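You operate a simulated robot arm through the tools that you are given. There is no shell and no other tool.

You run a simulated robot arm. Do the job below in one go: nothing can be reset, and whatever is moved stays where it is left.

## Task
Put things in order on the top of the long bench. At the end: the black fisheye lens (marked "2") from the top of the long bench is on the teal carton; the blue cloth dabber stands on top of the thick silver disc; the red peg (marked "FIRM") stands where the yellow peg (marked "SOFT") stood; the yellow peg stands where the black fisheye lens stood; whatever was shut is shut again. Leave all else as you found it, and nothing knocked over. Set down upright: fisheye lens.

It is judged by the outcome, as a careful person would: the job done as asked, and still so three seconds after it is handed in. It fails if anything else is knocked over, pushed out of place, dropped, spilled or broken. Flat cloth is picked up by pressing the open fingertips on it (5 to 10 N) and closing them slowly along it; thin cloth reads only 2 to 8 mm in the jaws.

## Robot
A 5-joint arm with a two-finger parallel gripper, fixed in place. Base frame: the origin is at the foot of the arm, x ahead of it, y to its left, z up; the work surface is at about z = 0. Lengths are in mm, angles in degrees, forces in N, time in s.
With the tool pointing down near the work surface it reaches from about 260 to 680 mm from the base axis. Its first joint turns from -66.0 to 66.0 degrees. The tool tilts only in the upright plane through the base axis and itself; it spins freely about its own axis. Payload 2.9 kg.
The tool frame sits at the grasp point between the pads (the TCP): z along the fingers, y along the line on which they close. The tips reach 30 mm beyond it. The gripper opens to 110 mm. The fingers are 20 mm wide and 10 mm thick; the gripper's body (48 by 112 mm) begins 55 mm behind the TCP.
Orientation is that of the tool frame in the base frame, as [roll, pitch, yaw] about the fixed x, y, z axes, in that order (R = Rz(yaw) Ry(pitch) Rx(roll)). With the fingers straight down and closing along the base's y, the tool's x points along the base's -x, its y along +y and its z along -z.

## Interface
- The arm moves only by the tool play_rows. Its arguments are lists of equal length, an entry for each row: "delta_rot": the turn, a rotation vector about the base's x, y, z in degrees, a list of three; "linear": the shift along the base's x, y, z in mm, a list of three; "jaw": the opening, from 0 (shut) to 1 (fully open). In form: {"delta_rot": [[wx, wy, wz], ...], "linear": [[x, y, z], ...], "jaw": [jaw, ...]}. A call has 1 to 20 rows; each row shifts and turns the commanded pose from where the row before left it. Each row takes 0.2 s and may step no farther than 50 mm and 8.6 degrees from the row before; otherwise, or with a gripper value out of range, the whole call is refused. A pose out of reach is approached as far as the arm can. The call stops where the force on the tool passes 40 N (or 10 N more than at its start, if that is more) or the arm is blocked; 0.2 s more then pass. Each finger travels about 108 mm/s and halts on what it meets, pressing with about 26 N; the grip force reading is that of the motor and also rises with nothing between the fingers. The clock runs only during rows and for 0.2 s after the last one: add rows that do not move to give the fingers time. It gives the time, the measured TCP pose, the force on the tool (base axes), the opening and the grip force at its end, in the units of the frame above (readings bear some noise), with the torque about the TCP (base axes, N m) and any sound that the robot's microphone picked up, and new pictures: "views" is both (left out), scene, wrist or none.
- Cameras (640 x 400 px; columns grow to the right, rows downward): "scene" is fixed at [56.3, -475.3, 598.8]; the picture's right is [0.49, -0.87, 0.00], its down [-0.53, -0.30, -0.80] and it looks along [0.69, 0.39, -0.60] (base axes); focal length 337 px, centre (320, 200). "wrist" rides on the gripper at [72, 17, -103] in the tool frame; the picture's right is [-0.23, 0.97, 0.00], its down [-0.76, -0.18, -0.62] and it looks along [-0.61, -0.14, 0.78] (tool axes); focal length 222 px, centre (320, 200). There is no depth. A picture from a camera that has moved, and an enlarged one, comes with that camera's place and axes in the base frame and with its lens.
- zoom(camera, box): a new picture of the part [left, top, right, bottom] of that camera's present view, enlarged. No time passes.
- sign_off(): hands the job in; it is judged then, once.

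Nothing tells you positions but the pictures and the camera data. Unless the task says otherwise, let go and move clear before handing in.

The tools are called by a JSON object that holds its "op" and its "data". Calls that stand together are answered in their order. play_rows: Moves the arm, as the interface text tells. Its arguments: {"type":"object","properties":{"delta_rot":{"type":"array","items":{"type":"array","items":{"type":"number"}}},"linear":{"type":"array","items":{"type":"array","items":{"type":"number"}}},"jaw":{"type":"array","items":{"type":"number"}},"views":{"type":"string","enum":["both","scene","wrist","none"]}},"required":["delta_rot","linear","jaw"]} The other tools are called the same way: zoom (camera, box) takes an enlarged picture of a part of a camera's view; sign_off () hands the job in.

At the start:

```text
time: 0.0
ee_pos: [339.5, -310.0, 347.0]
ee_rot: [-180.0, 0.1, 180.0]
contact_force: [-0.3, -0.7, 0.0]
wrist_torque: [0.03, 0.0, -0.02]
grip_width: 110.0
grip_force: 0.0
```

scene: 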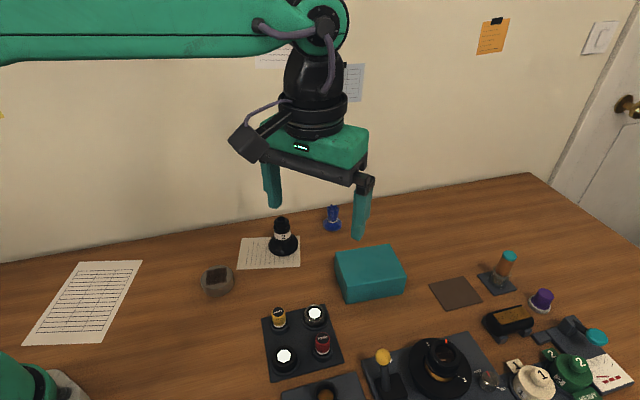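
wrist: 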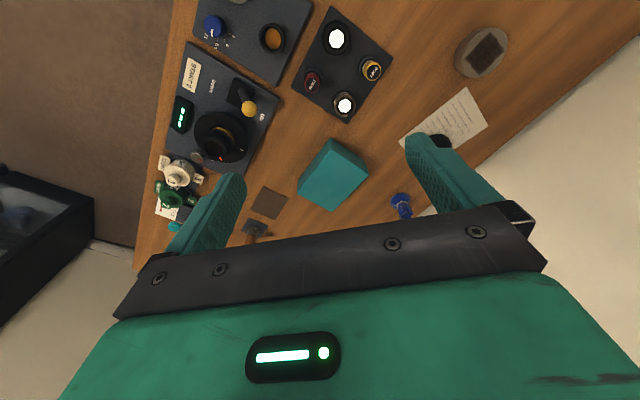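

I see a long bench with a lens standing on a sheet of paper, a blue dabber behind the teal carton, and a peg panel with yellow and red pegs. First I take close looks to locate everything before moving.

{"op": "zoom", "data": {"camera": "scene", "box": [190, 190, 350, 290]}}

{"op": "zoom", "data": {"camera": "scene", "box": [240, 290, 400, 390]}}

{"op": "zoom", "data": {"camera": "scene", "box": [400, 230, 640, 400]}}

{"op": "zoom", "data": {"camera": "wrist", "box": [150, 0, 400, 250]}}

{"op": "zoom", "data": {"camera": "wrist", "box": [350, 20, 550, 240]}}

```text
4.00 times, centred on (270, 240) of scene
camera zoom: at [56.3, -475.3, 598.8], right [0.49, -0.87, 0.0], down [-0.53, -0.3, -0.8], along [0.69, 0.39, -0.6], focal length 1349 px, centre (520, 40)
```

zoom: 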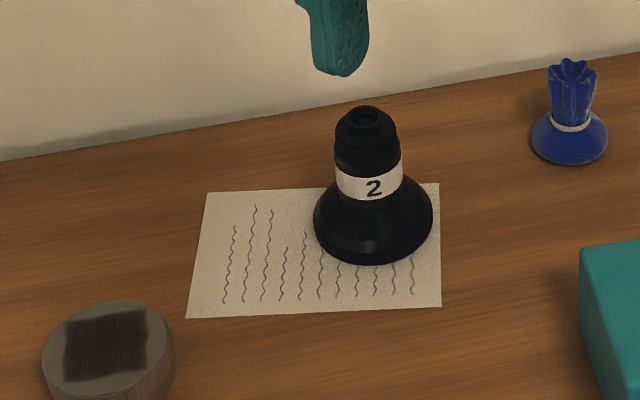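

```text
4.00 times, centred on (320, 340) of scene
camera zoom: at [56.3, -475.3, 598.8], right [0.49, -0.87, 0.0], down [-0.53, -0.3, -0.8], along [0.69, 0.39, -0.6], focal length 1349 px, centre (320, -360)
```

zoom: 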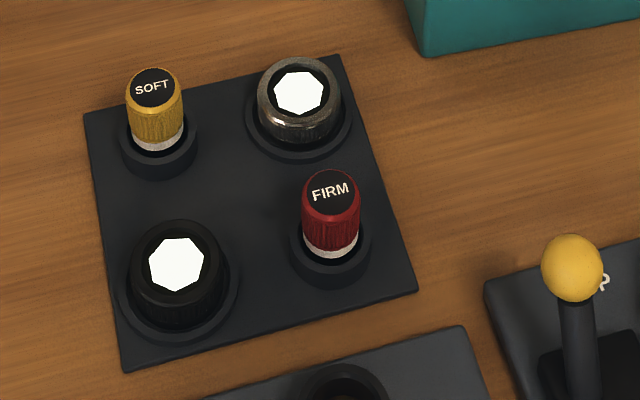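

```text
2.35 times, centred on (520, 315) of scene
camera zoom: at [56.3, -475.3, 598.8], right [0.49, -0.87, 0.0], down [-0.53, -0.3, -0.8], along [0.69, 0.39, -0.6], focal length 794 px, centre (-151, -71)
```

zoom: 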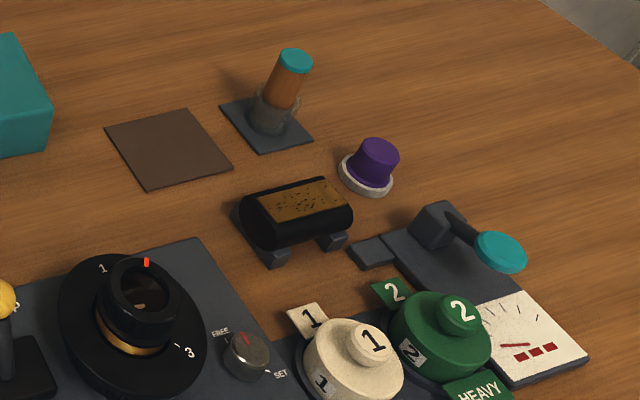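

```text
1.60 times, centred on (275, 125) of wrist
camera zoom: at [266.5, -292.3, 449.5], right [0.23, 0.97, 0.0], down [0.76, -0.18, 0.62], along [0.61, -0.14, -0.78], focal length 355 px, centre (392, 320)
```

zoom: 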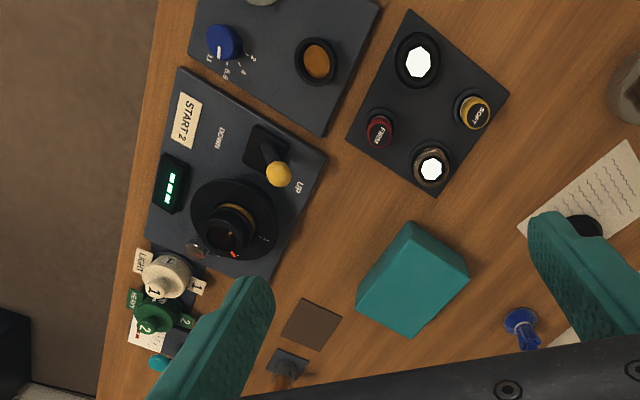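

```text
1.82 times, centred on (450, 130) of wrist
camera zoom: at [266.5, -292.3, 449.5], right [0.23, 0.97, 0.0], down [0.76, -0.18, 0.62], along [0.61, -0.14, -0.78], focal length 404 px, centre (84, 327)
```

zoom: 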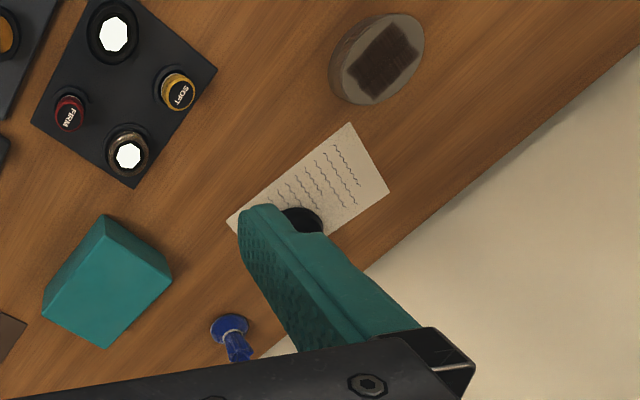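

The lens stands on the paper near (530,-99), the dabber near (659,-172), a grey disc near (352,-39) and the peg panel around (400,-220). I move the arm high to survey these from the wrist camera.

{"op": "play_rows", "data": {"delta_rot": [[0, 0, 0], [0, 0, 0], [0, 0, 0], [0, 0, 0], [0, 0, 0], [0, 0, 0]], "linear": [[-8, 42, 0], [-8, 42, 0], [-8, 42, 0], [-8, 42, 0], [-8, 42, 0], [0, 0, 0]], "jaw": [1, 1, 1, 1, 1, 1], "views": "both"}}

```text
time: 1.4
ee_pos: [297.7, -97.9, 345.8]
ee_rot: [180.0, 0.0, -179.9]
contact_force: [-0.2, 0.9, 0.9]
wrist_torque: [-0.03, 0.02, 0.01]
grip_width: 110.1
grip_force: 0.1
camera wrist: at [226.0, -82.1, 449.1], right [0.23, 0.97, 0.0], down [0.76, -0.18, 0.62], along [0.61, -0.14, -0.78], focal length 222 px, centre (320, 200)
```

scene: 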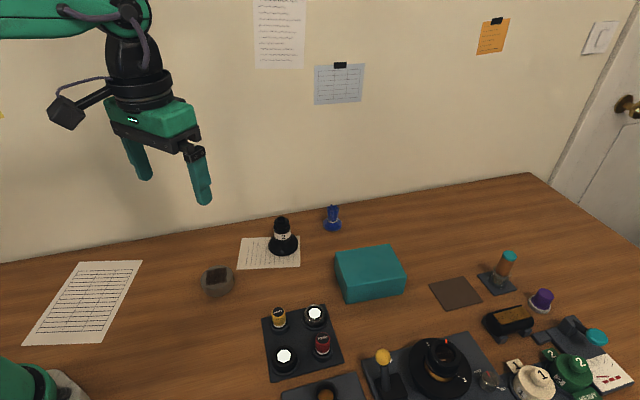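
wrist: 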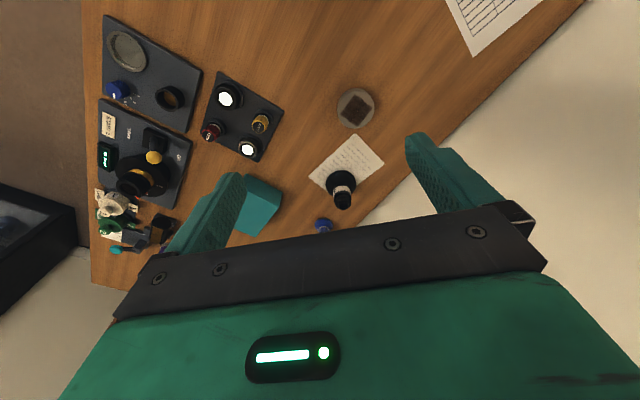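

The wrist view now shows another panel with a round grey dial near the lower edge; I zoom in to identify which thing is the thick silver disc, and check the notices.

{"op": "zoom", "data": {"camera": "wrist", "box": [80, 0, 240, 120]}}

{"op": "zoom", "data": {"camera": "wrist", "box": [200, 60, 300, 240]}}

{"op": "zoom", "data": {"camera": "wrist", "box": [300, 70, 420, 240]}}

{"op": "zoom", "data": {"camera": "scene", "box": [240, 0, 400, 110]}}

{"op": "zoom", "data": {"camera": "scene", "box": [240, 190, 420, 310]}}

{"op": "zoom", "data": {"camera": "scene", "box": [240, 290, 360, 400]}}

{"op": "zoom", "data": {"camera": "wrist", "box": [80, 100, 240, 270]}}

```text
3.33 times, centred on (160, 60) of wrist
camera zoom: at [226.0, -82.1, 449.1], right [0.23, 0.97, 0.0], down [0.76, -0.18, 0.62], along [0.61, -0.14, -0.78], focal length 740 px, centre (853, 667)
```

zoom: 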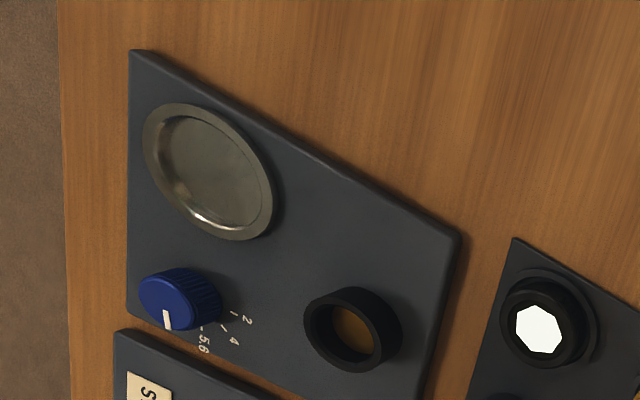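

```text
2.22 times, centred on (250, 150) of wrist
camera zoom: at [226.0, -82.1, 449.1], right [0.23, 0.97, 0.0], down [0.76, -0.18, 0.62], along [0.61, -0.14, -0.78], focal length 494 px, centre (476, 311)
```

zoom: 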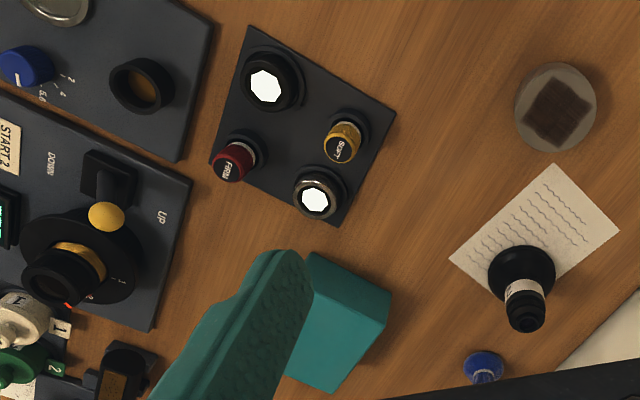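

```text
2.35 times, centred on (360, 155) of wrist
camera zoom: at [226.0, -82.1, 449.1], right [0.23, 0.97, 0.0], down [0.76, -0.18, 0.62], along [0.61, -0.14, -0.78], focal length 523 px, centre (226, 306)
```

zoom: 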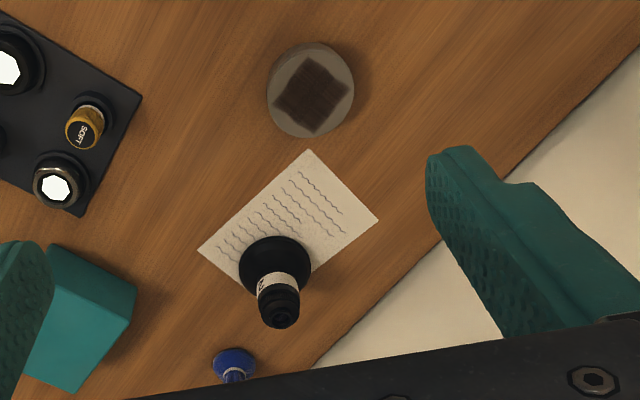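

```text
3.64 times, centred on (320, 55) of scene
camera zoom: at [56.3, -475.3, 598.8], right [0.49, -0.87, 0.0], down [-0.53, -0.3, -0.8], along [0.69, 0.39, -0.6], focal length 1227 px, centre (320, 727)
```

zoom: 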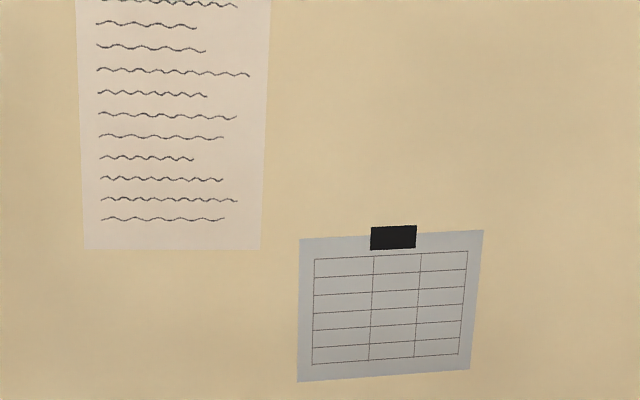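

```text
3.33 times, centred on (330, 250) of scene
camera zoom: at [56.3, -475.3, 598.8], right [0.49, -0.87, 0.0], down [-0.53, -0.3, -0.8], along [0.69, 0.39, -0.6], focal length 1124 px, centre (287, 33)
```

zoom: 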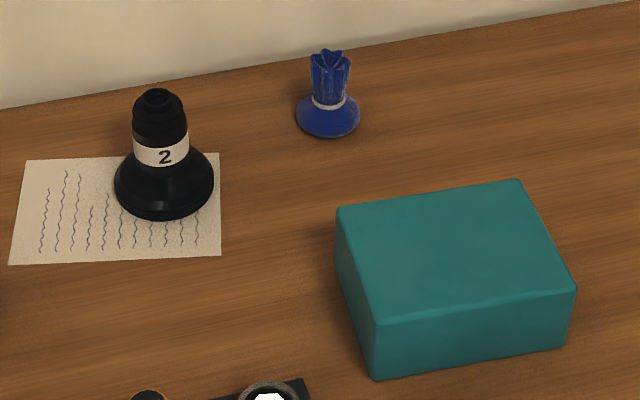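

```text
3.64 times, centred on (300, 345) of scene
camera zoom: at [56.3, -475.3, 598.8], right [0.49, -0.87, 0.0], down [-0.53, -0.3, -0.8], along [0.69, 0.39, -0.6], focal length 1227 px, centre (393, -327)
```

zoom: 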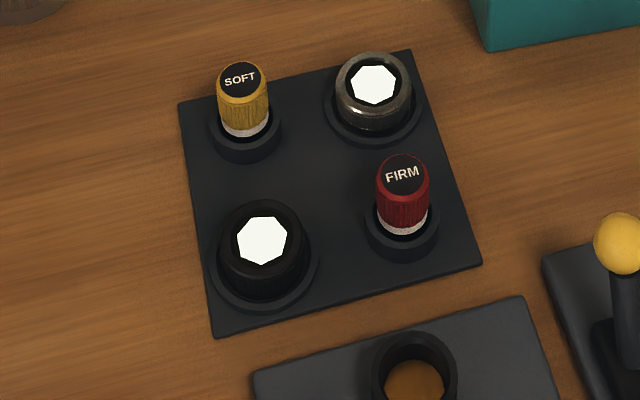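

```text
2.35 times, centred on (160, 185) of wrist
camera zoom: at [226.0, -82.1, 449.1], right [0.23, 0.97, 0.0], down [0.76, -0.18, 0.62], along [0.61, -0.14, -0.78], focal length 523 px, centre (696, 235)
```

zoom: 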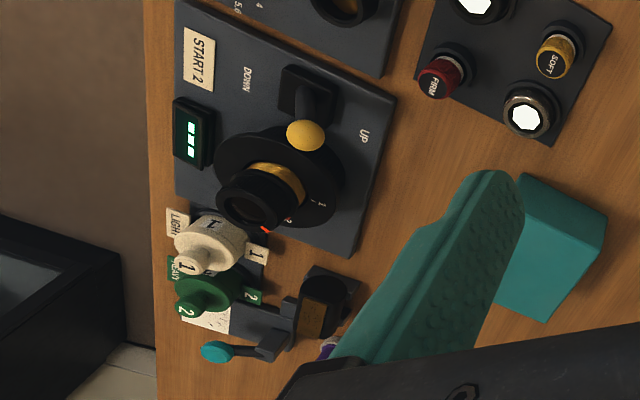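

The grey disc (with the dark patch) is the only loose thick silver disc; the carton is about 126×94×57 mm, centred near (530,-328). I start with the lens and move to a hover above it.

{"op": "play_rows", "data": {"delta_rot": [[0, 0, 0], [0, 0, 0], [0, 0, 0], [0, 0, 0], [0, 0, 0], [0, 0, 0], [0, 0, 0]], "linear": [[40, 0, -25], [40, 0, -25], [40, 0, -25], [40, 0, -25], [40, 0, -25], [35, -2, -25], [0, 0, 0]], "jaw": [0.8, 0.8, 0.8, 0.8, 0.8, 0.8, 0.8], "views": "both"}}

```text
time: 3.0
ee_pos: [534.2, -102.6, 194.3]
ee_rot: [179.9, -0.1, -180.0]
contact_force: [0.1, 0.2, -0.4]
wrist_torque: [-0.05, -0.02, -0.01]
grip_width: 88.0
grip_force: 0.0
camera wrist: at [462.3, -85.0, 298.5], right [0.23, 0.97, 0.0], down [0.76, -0.18, 0.62], along [0.61, -0.14, -0.78], focal length 222 px, centre (320, 200)
```

scene: 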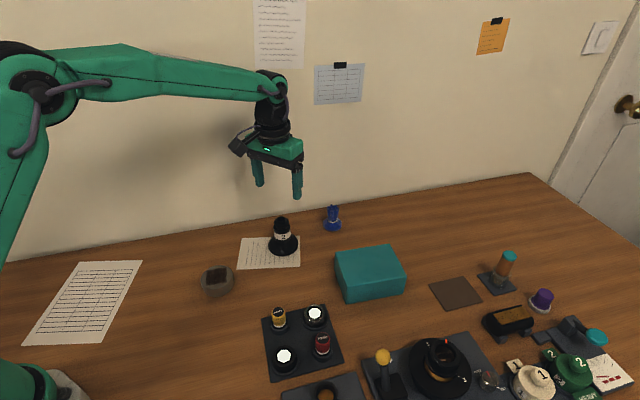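
wrist: 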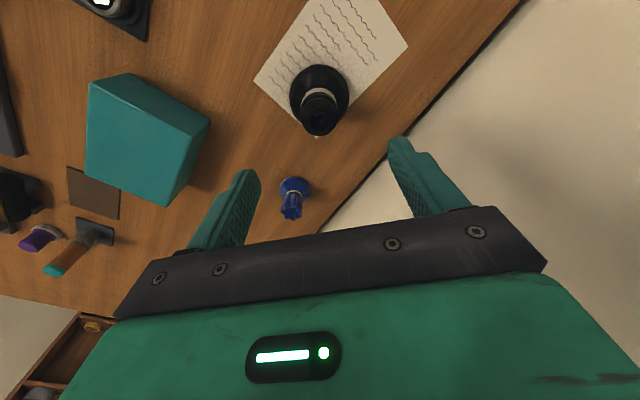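

The lens sits almost on the tool's line in the wrist view; I zoom to refine its position and the dabber's.

{"op": "zoom", "data": {"camera": "wrist", "box": [240, 40, 400, 240]}}

{"op": "zoom", "data": {"camera": "scene", "box": [230, 130, 350, 270]}}

{"op": "zoom", "data": {"camera": "wrist", "box": [40, 50, 240, 230]}}

```text
2.00 times, centred on (320, 140) of wrist
camera zoom: at [462.3, -85.0, 298.5], right [0.23, 0.97, 0.0], down [0.76, -0.18, 0.62], along [0.61, -0.14, -0.78], focal length 444 px, centre (320, 320)
```

zoom: 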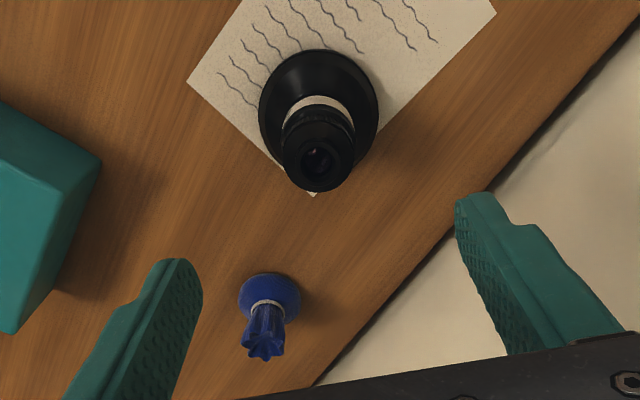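

```text
2.86 times, centred on (290, 200) of scene
camera zoom: at [56.3, -475.3, 598.8], right [0.49, -0.87, 0.0], down [-0.53, -0.3, -0.8], along [0.69, 0.39, -0.6], focal length 964 px, centre (406, 200)
```

zoom: 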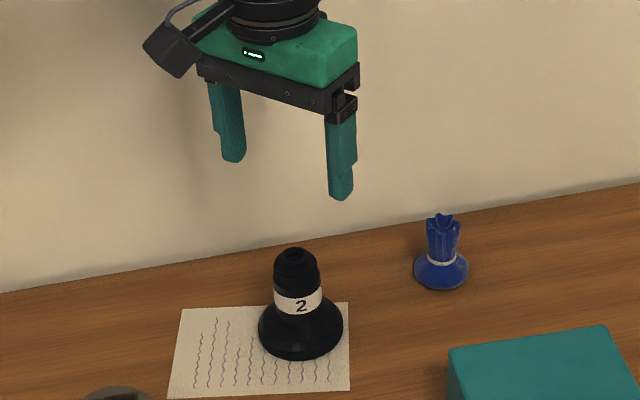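

```text
2.22 times, centred on (140, 140) of wrist
camera zoom: at [462.3, -85.0, 298.5], right [0.23, 0.97, 0.0], down [0.76, -0.18, 0.62], along [0.61, -0.14, -0.78], focal length 494 px, centre (720, 333)
```

zoom: 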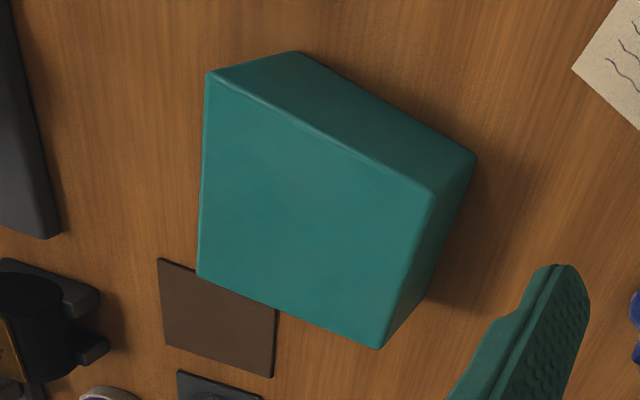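

The lens axis is at about (533,-103), height ~86 mm; its neck above the label bottom (z≈40) is ~38 mm wide. I lower around the neck with the tips stopping just above the shoulder.

{"op": "play_rows", "data": {"delta_rot": [[0, 0, 0], [0, 0, 0], [0, 0, 0], [0, 0, 0], [0, 0, 0], [0, 0, 0]], "linear": [[-1, -0.4, -30], [0, 0, -30], [0, 0, -30], [0, 0, -20], [0, 0, -9], [0, 0, 0]], "jaw": [0.8, 0.8, 0.8, 0.8, 0.8, 0.8], "views": "both"}}

```text
time: 4.4
ee_pos: [532.0, -100.7, 76.8]
ee_rot: [-179.9, 0.0, 179.9]
contact_force: [0.7, -0.1, -0.7]
wrist_torque: [0.02, 0.01, 0.03]
grip_width: 87.9
grip_force: 0.1
camera wrist: at [460.5, -85.1, 179.9], right [0.23, 0.97, 0.0], down [0.76, -0.18, 0.62], along [0.61, -0.14, -0.78], focal length 222 px, centre (320, 200)
```

scene: 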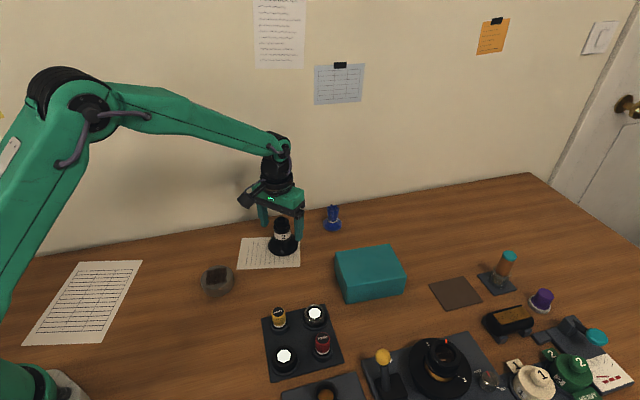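
wrist: 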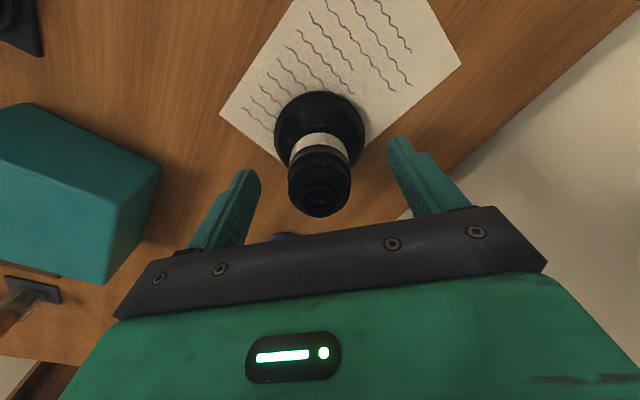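

I check the alignment of the fingers with the neck before closing.

{"op": "zoom", "data": {"camera": "wrist", "box": [240, 80, 400, 240]}}

{"op": "zoom", "data": {"camera": "scene", "box": [230, 170, 350, 270]}}

```text
2.50 times, centred on (320, 160) of wrist
camera zoom: at [460.5, -85.1, 179.9], right [0.23, 0.97, 0.0], down [0.76, -0.18, 0.62], along [0.61, -0.14, -0.78], focal length 555 px, centre (320, 300)
```

zoom: 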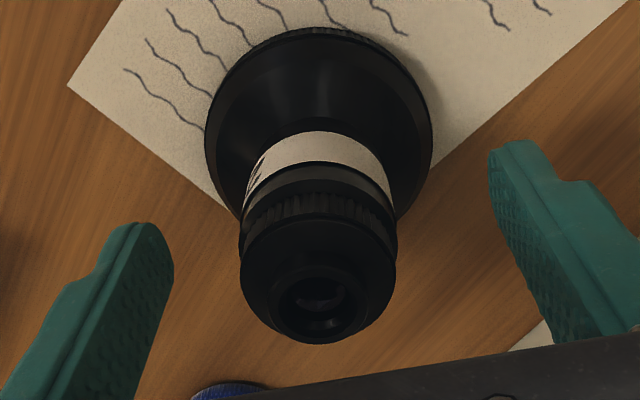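

```text
4.00 times, centred on (290, 220) of scene
camera zoom: at [56.3, -475.3, 598.8], right [0.49, -0.87, 0.0], down [-0.53, -0.3, -0.8], along [0.69, 0.39, -0.6], focal length 1349 px, centre (440, 120)
```

zoom: 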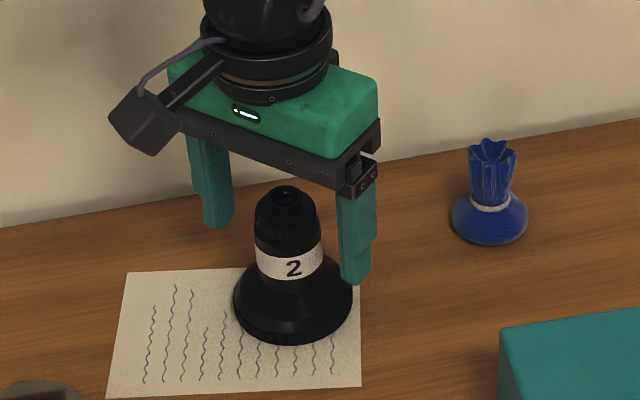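

The neck is centred between the fingers. I close gently and hold.

{"op": "play_rows", "data": {"delta_rot": [[0, 0, 0], [0, 0, 0], [0, 0, 0], [0, 0, 0], [0, 0, 0], [0, 0, 0], [0, 0, 0]], "linear": [[0.5, 0, -1], [0, 0, 0], [0, 0, 0], [0, 0, 0], [0, 0, 0], [0, 0, 0], [0, 0, 0]], "jaw": [0.6, 0.48, 0.4, 0.36, 0.32, 0.25, 0.2], "views": "both"}}

```text
time: 6.0
ee_pos: [533.7, -101.1, 74.9]
ee_rot: [180.0, 0.0, 179.8]
contact_force: [0.1, 0.1, 0.8]
wrist_torque: [0.04, -0.01, -0.04]
grip_width: 37.1
grip_force: 26.2
camera wrist: at [460.9, -85.1, 179.2], right [0.23, 0.97, 0.0], down [0.76, -0.18, 0.62], along [0.61, -0.14, -0.78], focal length 222 px, centre (320, 200)
```

scene: 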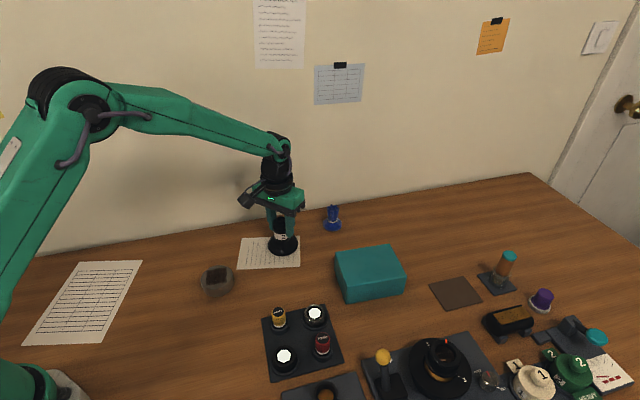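
wrist: 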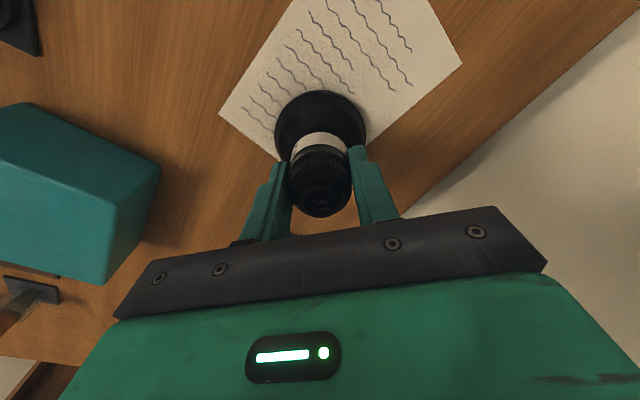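

Gripped at 37 mm with the TCP at (533,-102,75), which records the lens's spot. I lift straight up and carry it over towards the carton.

{"op": "play_rows", "data": {"delta_rot": [[0, 0, 0], [0, 0, 0], [0, 0, 0], [0, 0, 0], [0, 0, 0], [0, 0, 0], [0, 0, 0]], "linear": [[0, 0, 5], [0, 0, 10], [0, 0, 25], [0, 0, 30], [0, 0, 30], [0, 0, 20], [0, 0, 0]], "jaw": [0.2, 0.2, 0.2, 0.2, 0.2, 0.2, 0.2], "views": "both"}}

```text
time: 7.6
ee_pos: [532.8, -101.2, 196.1]
ee_rot: [180.0, 0.0, -180.0]
contact_force: [-0.2, 0.1, -1.9]
wrist_torque: [-0.01, -0.02, -0.03]
grip_width: 37.3
grip_force: 26.0
camera wrist: at [461.1, -84.2, 300.1], right [0.23, 0.97, 0.0], down [0.76, -0.18, 0.62], along [0.61, -0.14, -0.78], focal length 222 px, centre (320, 200)
```

scene: 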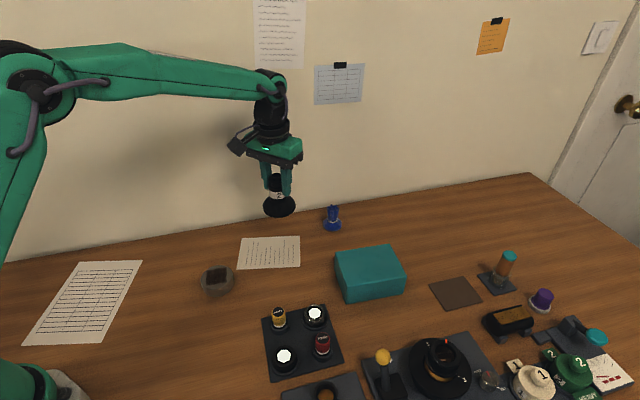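
wrist: 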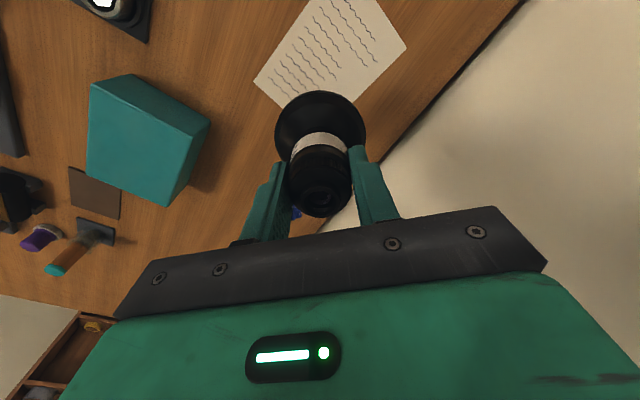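

The lens is lifted cleanly and the paper stayed put. I carry it to above the carton's centre at about (531,-329).

{"op": "play_rows", "data": {"delta_rot": [[0, 0, 0], [0, 0, 0], [0, 0, 0], [0, 0, 0], [0, 0, 0], [0, 0, 0], [0, 0, 0], [0, 0, 0]], "linear": [[0, -25, 0], [0, -38, 0], [0, -38, 0], [-1, -38, 0], [0, -38, 0], [-0.5, -30, 0], [0, -20, 0], [0, 0, 0]], "jaw": [0.2, 0.2, 0.2, 0.2, 0.2, 0.2, 0.2, 0.2], "views": "both"}}

{"op": "zoom", "data": {"camera": "scene", "box": [300, 150, 460, 310]}}

{"op": "zoom", "data": {"camera": "wrist", "box": [200, 0, 440, 240]}}

```text
time: 9.4
ee_pos: [531.2, -327.4, 197.6]
ee_rot: [180.0, 0.0, -180.0]
contact_force: [-0.6, 1.0, -0.9]
wrist_torque: [-0.01, 0.0, -0.03]
grip_width: 37.1
grip_force: 25.9
camera wrist: at [459.1, -312.1, 299.8], right [0.23, 0.97, 0.0], down [0.76, -0.18, 0.62], along [0.61, -0.14, -0.78], focal length 222 px, centre (320, 200)
```

scene: 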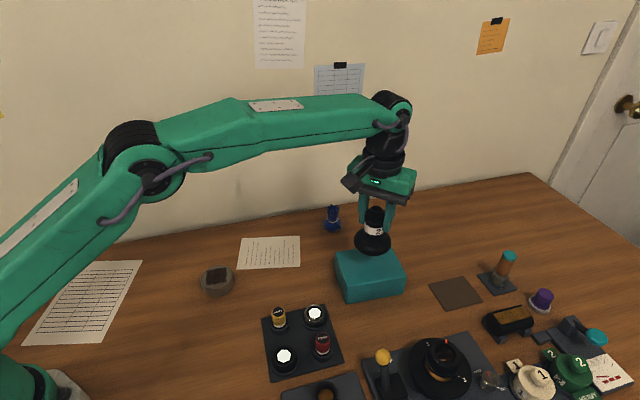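
wrist: 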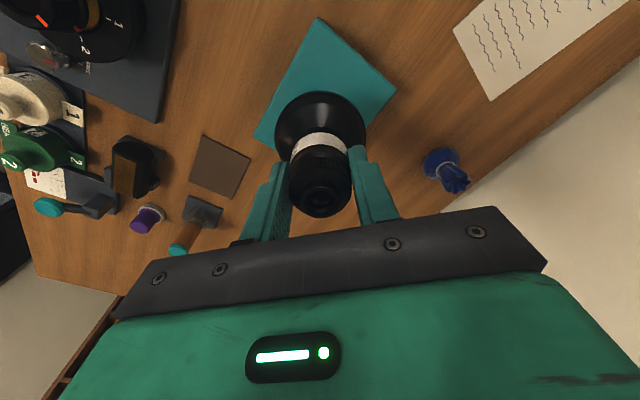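

```text
2.50 times, centred on (380, 230) of scene
camera zoom: at [56.3, -475.3, 598.8], right [0.49, -0.87, 0.0], down [-0.53, -0.3, -0.8], along [0.69, 0.39, -0.6], focal length 843 px, centre (170, 125)
```

zoom: 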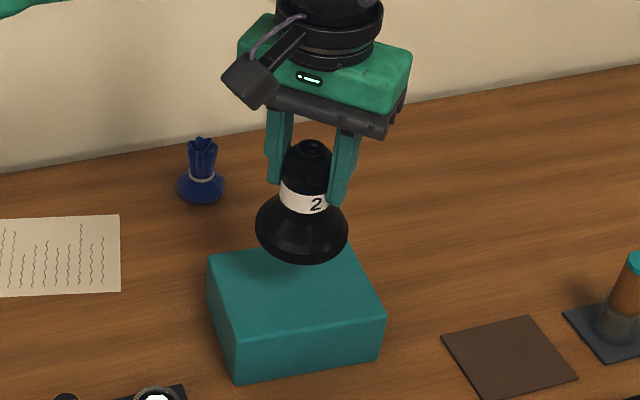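

```text
1.67 times, centred on (320, 120) of wrist
camera zoom: at [459.1, -312.1, 299.8], right [0.23, 0.97, 0.0], down [0.76, -0.18, 0.62], along [0.61, -0.14, -0.78], focal length 370 px, centre (320, 333)
```

zoom: 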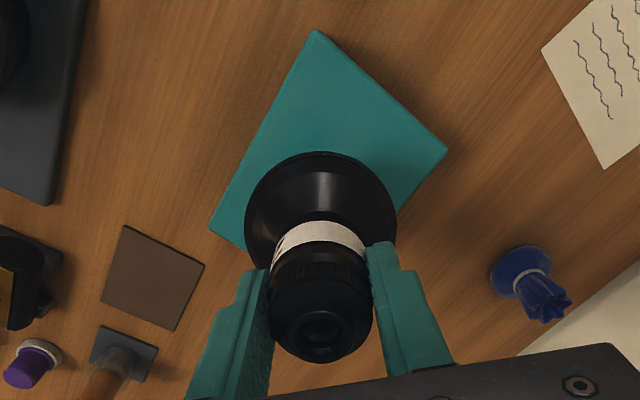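

The carton centre reads about (533,-329) from this view. I lower the lens toward the top face at z≈57, first to just above expected contact.

{"op": "play_rows", "data": {"delta_rot": [[0, 0, 0], [0, 0, 0], [0, 0, 0], [0, 0, 0]], "linear": [[2, -0.5, -20], [0, 0, -20], [0, 0, -15], [0, 0, 0]], "jaw": [0.2, 0.2, 0.2, 0.2], "views": "scene"}}

{"op": "zoom", "data": {"camera": "scene", "box": [320, 190, 420, 310]}}

```text
time: 10.4
ee_pos: [533.5, -329.2, 140.2]
ee_rot: [-180.0, 0.0, -180.0]
contact_force: [-0.6, -0.2, -1.3]
wrist_torque: [-0.02, 0.01, 0.0]
grip_width: 37.3
grip_force: 26.0
```

scene: 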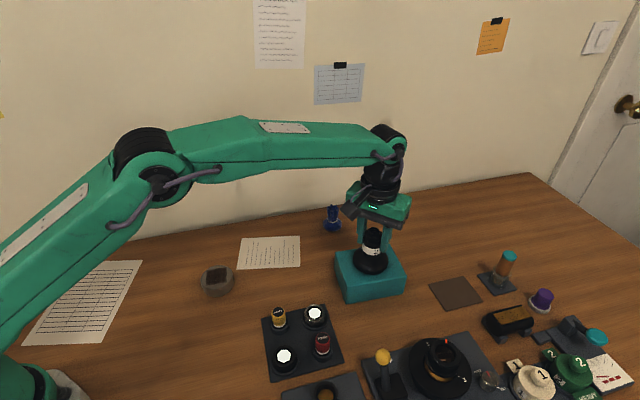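

```text
3.33 times, centred on (370, 250) of scene
camera zoom: at [56.3, -475.3, 598.8], right [0.49, -0.87, 0.0], down [-0.53, -0.3, -0.8], along [0.69, 0.39, -0.6], focal length 1124 px, centre (153, 33)
```

zoom: 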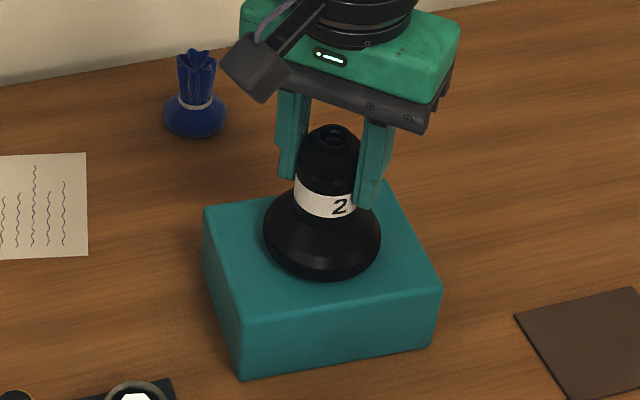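

The lens is well centred over the carton. I step down in small moves to find contact.

{"op": "play_rows", "data": {"delta_rot": [[0, 0, 0], [0, 0, 0], [0, 0, 0]], "linear": [[0, 0, -2], [0, 0, -2], [0, 0, -1.5]], "jaw": [0.2, 0.2, 0.2], "views": "none"}}

```text
time: 11.2
ee_pos: [534.0, -328.5, 135.7]
ee_rot: [-179.9, 0.0, 179.9]
contact_force: [-1.5, 0.3, -0.9]
wrist_torque: [0.03, -0.02, -0.01]
grip_width: 37.0
grip_force: 26.0
```

Not touching yet; I keep stepping down.

{"op": "play_rows", "data": {"delta_rot": [[0, 0, 0], [0, 0, 0]], "linear": [[0, 0, -1.2], [0, 0, -1.2]], "jaw": [0.2, 0.2], "views": "none"}}

```text
time: 11.8
ee_pos: [534.4, -328.2, 135.1]
ee_rot: [-179.9, 0.1, -180.0]
contact_force: [-5.9, 2.4, 15.6]
wrist_torque: [0.21, 0.63, -0.01]
grip_width: 37.3
grip_force: 25.9
```

Contact shows about 15 N upward, so the lens is resting on the carton. I ease off slightly, then open and rise clear.

{"op": "play_rows", "data": {"delta_rot": [[0, 0, 0], [0, 0, 0]], "linear": [[0, 0, 0.8], [0, 0, 0]], "jaw": [0.2, 0.2], "views": "scene"}}

{"op": "zoom", "data": {"camera": "scene", "box": [320, 190, 420, 310]}}

```text
time: 12.4
ee_pos: [534.3, -327.5, 135.8]
ee_rot: [-179.9, 0.2, -180.0]
contact_force: [-6.2, 2.6, 21.3]
wrist_torque: [0.21, 0.34, -0.02]
grip_width: 37.0
grip_force: 26.2
```

scene: 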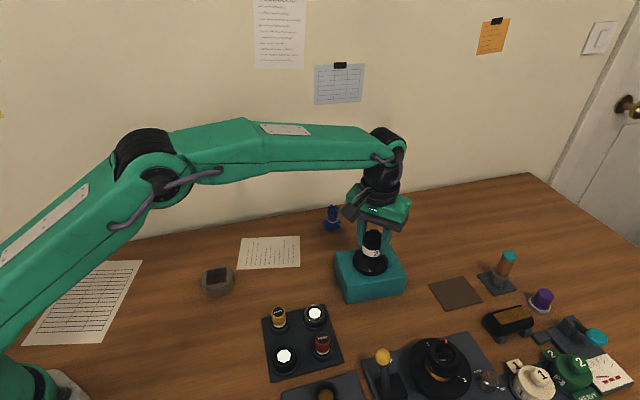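

```text
3.33 times, centred on (370, 250) of scene
camera zoom: at [56.1, -475.2, 598.9], right [0.49, -0.87, 0.0], down [-0.53, -0.3, -0.8], along [0.69, 0.39, -0.6], focal length 1124 px, centre (153, 33)
```

zoom: 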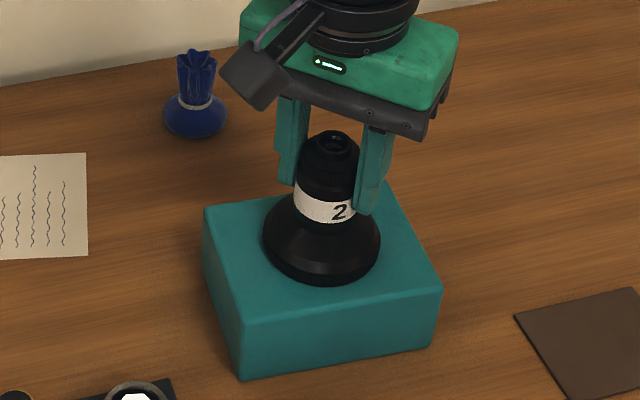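

The force hasn't relaxed yet; I raise a touch more until the load is small.

{"op": "play_rows", "data": {"delta_rot": [[0, 0, 0], [0, 0, 0]], "linear": [[0, 0, 0.8], [0, 0, 0]], "jaw": [0.2, 0.2], "views": "none"}}

```text
time: 13.0
ee_pos: [533.8, -329.4, 135.2]
ee_rot: [-179.9, 0.1, 179.9]
contact_force: [-2.0, 2.7, 18.3]
wrist_torque: [0.12, -0.02, 0.05]
grip_width: 37.0
grip_force: 25.8
```

{"op": "play_rows", "data": {"delta_rot": [[0, 0, 0], [0, 0, 0]], "linear": [[0, 0, 1], [0, 0, 0]], "jaw": [0.2, 0.2], "views": "none"}}

```text
time: 13.6
ee_pos: [533.6, -329.6, 135.9]
ee_rot: [-179.9, 0.1, 180.0]
contact_force: [4.0, -1.4, 10.3]
wrist_torque: [-0.22, -0.54, -0.01]
grip_width: 37.4
grip_force: 26.4
```

{"op": "play_rows", "data": {"delta_rot": [[0, 0, 0], [0, 0, 0]], "linear": [[0, 0, 0.6], [0, 0, 0]], "jaw": [0.2, 0.2], "views": "none"}}

```text
time: 14.2
ee_pos: [533.3, -329.5, 135.2]
ee_rot: [-180.0, -0.1, 180.0]
contact_force: [1.5, -0.8, 4.8]
wrist_torque: [-0.2, -0.35, -0.03]
grip_width: 37.2
grip_force: 25.7
```

The load is down to about 5 N, so the lens rests on the carton. I open slowly and rise.

{"op": "play_rows", "data": {"delta_rot": [[0, 0, 0], [0, 0, 0], [0, 0, 0], [0, 0, 0], [0, 0, 0]], "linear": [[0, 0, 0], [0, 0, 0], [0, 0, 0], [0, 0, 0], [0, 0, 0]], "jaw": [0.36, 0.45, 0.6, 0.7, 0.7], "views": "both"}}

```text
time: 15.4
ee_pos: [534.1, -329.1, 135.4]
ee_rot: [180.0, 0.0, -180.0]
contact_force: [0.5, 0.2, -0.3]
wrist_torque: [-0.01, 0.03, 0.0]
grip_width: 76.9
grip_force: 0.1
camera wrist: at [461.4, -312.1, 239.8], right [0.23, 0.97, 0.0], down [0.76, -0.18, 0.62], along [0.61, -0.14, -0.78], focal length 222 px, centre (320, 200)
```

scene: 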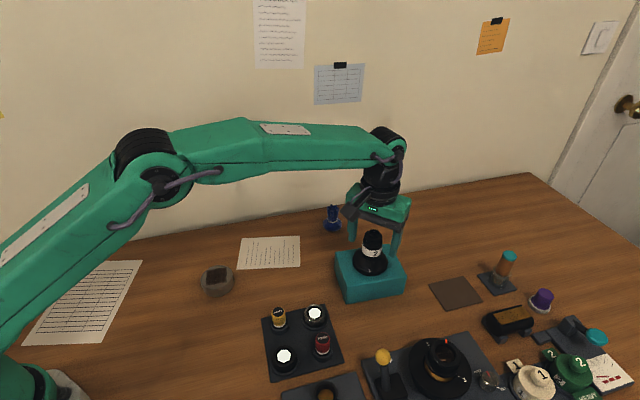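
wrist: 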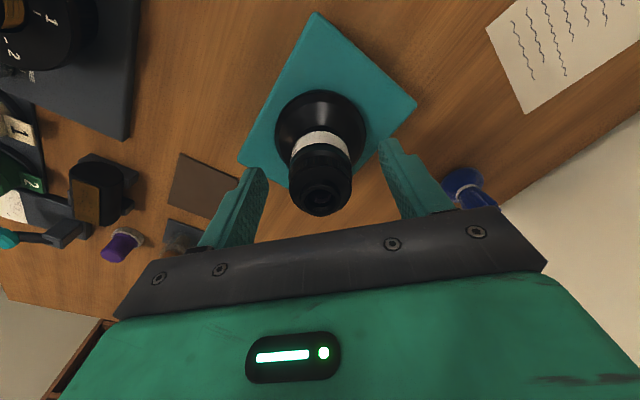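

The lens stands upright on the carton. I rise clear and move above the yellow peg near (344,-223).

{"op": "play_rows", "data": {"delta_rot": [[0, 0, 0], [0, 0, 0], [0, 0, 0], [0, 0, 0], [0, 0, 0], [0, 0, 0], [0, 0, 0], [0, 0, 0], [0, 0, 0], [0, 0, 0]], "linear": [[0, 0, 20], [0, 0, 35], [0, 0, 35], [-38, 20, 0], [-38, 21, 0], [-38, 21, 0], [-38, 22, -15], [-37, 22, -30], [0, 0, -40], [0, 0, 0]], "jaw": [0.7, 0.7, 0.7, 0.7, 0.7, 0.7, 0.7, 0.7, 0.7, 0.7], "views": "both"}}

{"op": "zoom", "data": {"camera": "wrist", "box": [200, 20, 440, 220]}}

{"op": "zoom", "data": {"camera": "scene", "box": [240, 250, 380, 390]}}

{"op": "zoom", "data": {"camera": "scene", "box": [320, 190, 420, 310]}}

```text
refused: row 8 steps farther than a row can; nothing moved
```

```text
2.00 times, centred on (320, 120) of wrist
camera zoom: at [461.4, -312.1, 239.8], right [0.23, 0.97, 0.0], down [0.76, -0.18, 0.62], along [0.61, -0.14, -0.78], focal length 444 px, centre (320, 360)
```

zoom: 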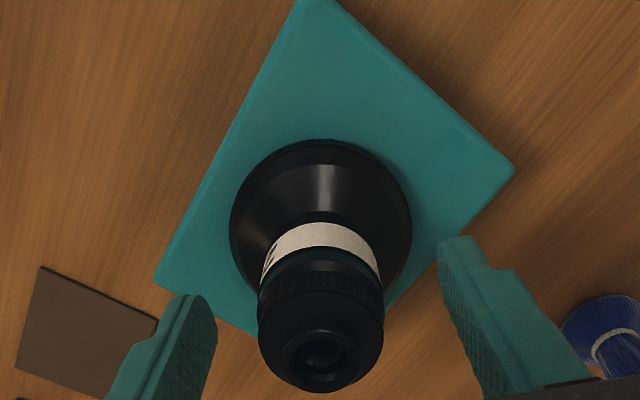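

```text
2.86 times, centred on (310, 320) of scene
camera zoom: at [56.3, -475.3, 598.8], right [0.49, -0.87, 0.0], down [-0.53, -0.3, -0.8], along [0.69, 0.39, -0.6], focal length 964 px, centre (349, -143)
```

zoom: 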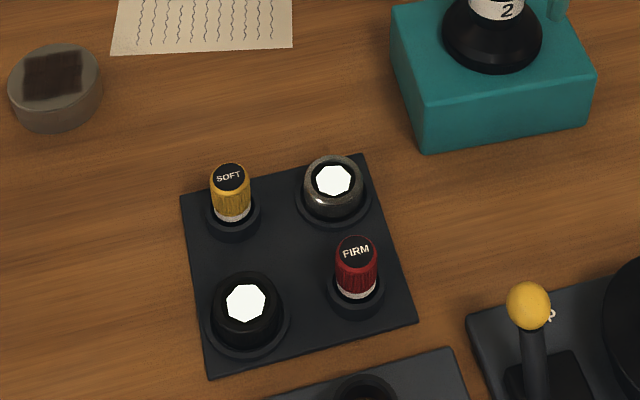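

```text
3.33 times, centred on (370, 250) of scene
camera zoom: at [56.3, -475.3, 598.8], right [0.49, -0.87, 0.0], down [-0.53, -0.3, -0.8], along [0.69, 0.39, -0.6], focal length 1124 px, centre (153, 33)
```

zoom: 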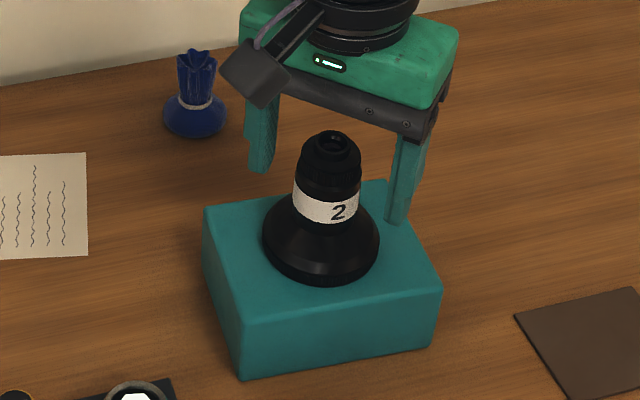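

The lens sits fully on the carton. That last move was refused for one oversized step, so I resend it with shorter steps.

{"op": "play_rows", "data": {"delta_rot": [[0, 0, 0], [0, 0, 0], [0, 0, 0], [0, 0, 0], [0, 0, 0], [0, 0, 0], [0, 0, 0], [0, 0, 0], [0, 0, 0], [0, 0, 0], [0, 0, 0]], "linear": [[0, 0, 20], [0, 0, 35], [0, 0, 35], [-38, 20, 0], [-38, 21, 0], [-38, 21, 0], [-38, 22, -5], [-37, 22, -10], [0, 0, -40], [0, 0, -30], [0, 0, 0]], "jaw": [0.7, 0.7, 0.7, 0.7, 0.7, 0.7, 0.7, 0.7, 0.7, 0.7, 0.7], "views": "both"}}

{"op": "zoom", "data": {"camera": "wrist", "box": [200, 20, 440, 220]}}

{"op": "zoom", "data": {"camera": "scene", "box": [220, 230, 380, 390]}}

```text
time: 17.8
ee_pos: [346.3, -223.9, 141.6]
ee_rot: [179.9, 0.0, -180.0]
contact_force: [0.2, 0.3, -0.6]
wrist_torque: [-0.04, 0.02, 0.01]
grip_width: 77.1
grip_force: 0.0
camera wrist: at [273.1, -206.7, 245.3], right [0.23, 0.97, 0.0], down [0.76, -0.18, 0.62], along [0.61, -0.14, -0.78], focal length 222 px, centre (320, 200)
```

scene: 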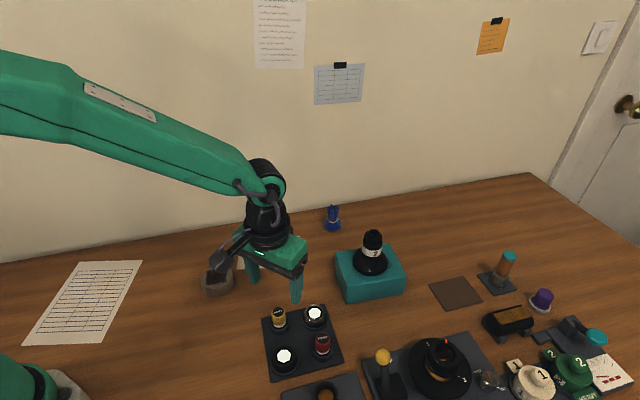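
wrist: 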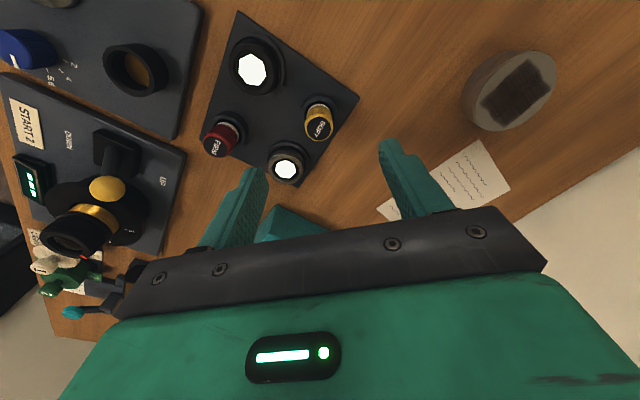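

```text
2.00 times, centred on (320, 120) of wrist
camera zoom: at [273.1, -206.7, 245.3], right [0.23, 0.97, 0.0], down [0.76, -0.18, 0.62], along [0.61, -0.14, -0.78], focal length 444 px, centre (320, 360)
```

zoom: 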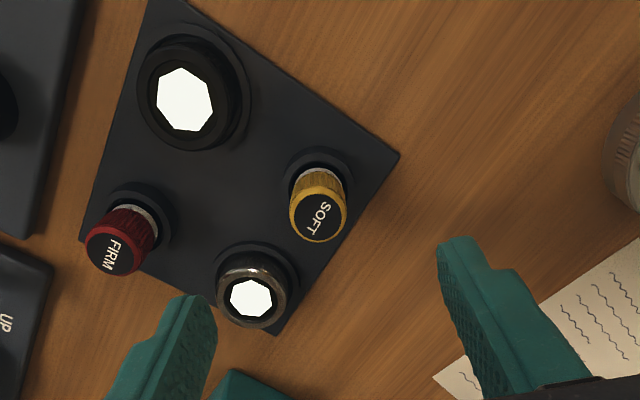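

```text
2.50 times, centred on (300, 310) of scene
camera zoom: at [56.3, -475.3, 598.8], right [0.49, -0.87, 0.0], down [-0.53, -0.3, -0.8], along [0.69, 0.39, -0.6], focal length 843 px, centre (370, -75)
```

zoom: 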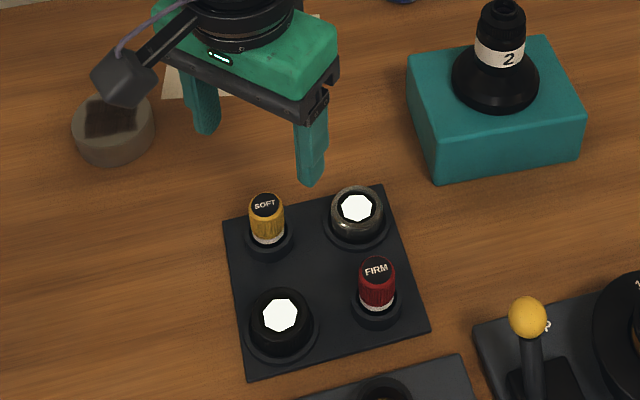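

The yellow peg's top is at about (344.5,-224,50), in line with the tool. I narrow the jaws to ~53 mm and come down partway to check clearance with the neighbouring knobs.

{"op": "play_rows", "data": {"delta_rot": [[0, 0, 0], [0, 0, 0], [0, 0, 0], [0, 0, 0]], "linear": [[-0.5, -0.3, -20], [0, 0, -20], [0, 0, -15], [0, 0, 0]], "jaw": [0.48, 0.48, 0.48, 0.48], "views": "both"}}

{"op": "zoom", "data": {"camera": "wrist", "box": [220, 60, 420, 230]}}

{"op": "zoom", "data": {"camera": "scene", "box": [230, 250, 350, 370]}}

```text
time: 18.8
ee_pos: [343.9, -224.6, 86.7]
ee_rot: [-179.9, 0.0, -179.9]
contact_force: [-0.6, 0.3, 0.8]
wrist_torque: [-0.02, 0.0, -0.05]
grip_width: 52.6
grip_force: 0.1
camera wrist: at [271.9, -207.1, 189.6], right [0.23, 0.97, 0.0], down [0.76, -0.18, 0.62], along [0.61, -0.14, -0.78], focal length 222 px, centre (320, 200)
```

scene: 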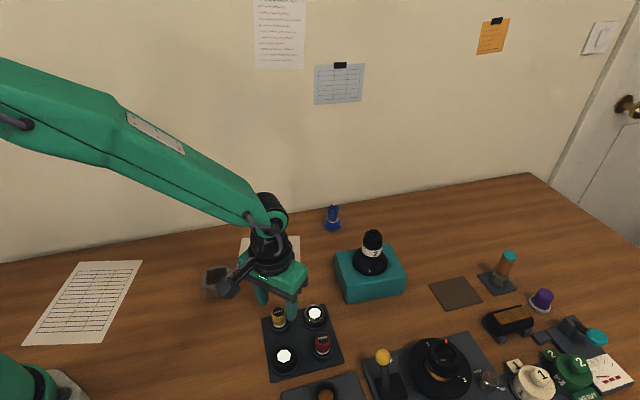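
wrist: 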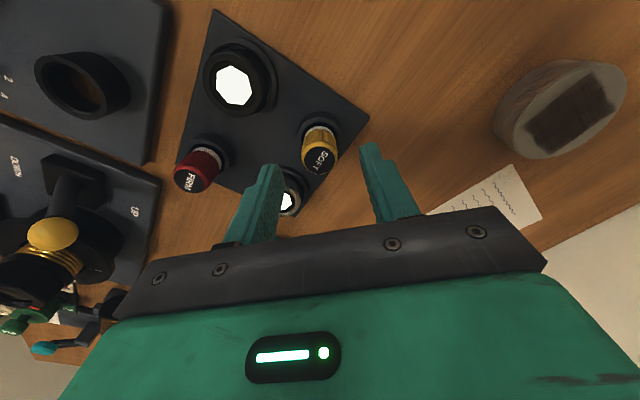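

```text
2.35 times, centred on (320, 145) of wrist
camera zoom: at [271.9, -207.1, 189.6], right [0.23, 0.97, 0.0], down [0.76, -0.18, 0.62], along [0.61, -0.14, -0.78], focal length 523 px, centre (320, 329)
```

zoom: 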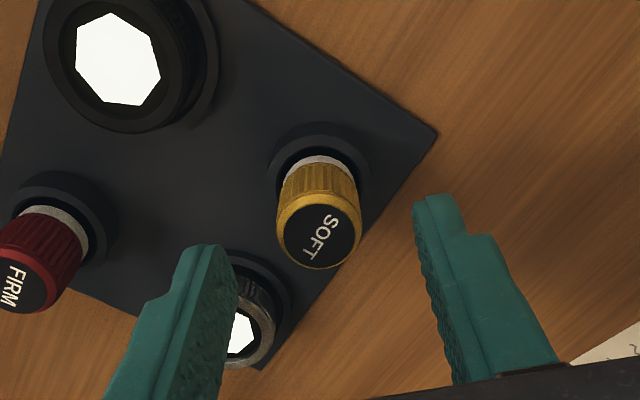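

```text
3.33 times, centred on (290, 310) of scene
camera zoom: at [56.3, -475.3, 598.8], right [0.49, -0.87, 0.0], down [-0.53, -0.3, -0.8], along [0.69, 0.39, -0.6], focal length 1124 px, centre (420, -167)
```

zoom: 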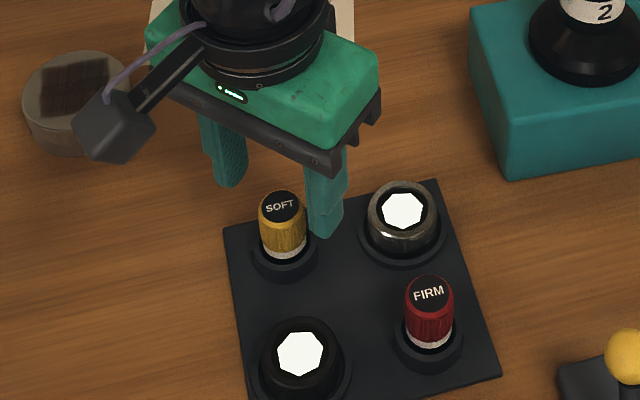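

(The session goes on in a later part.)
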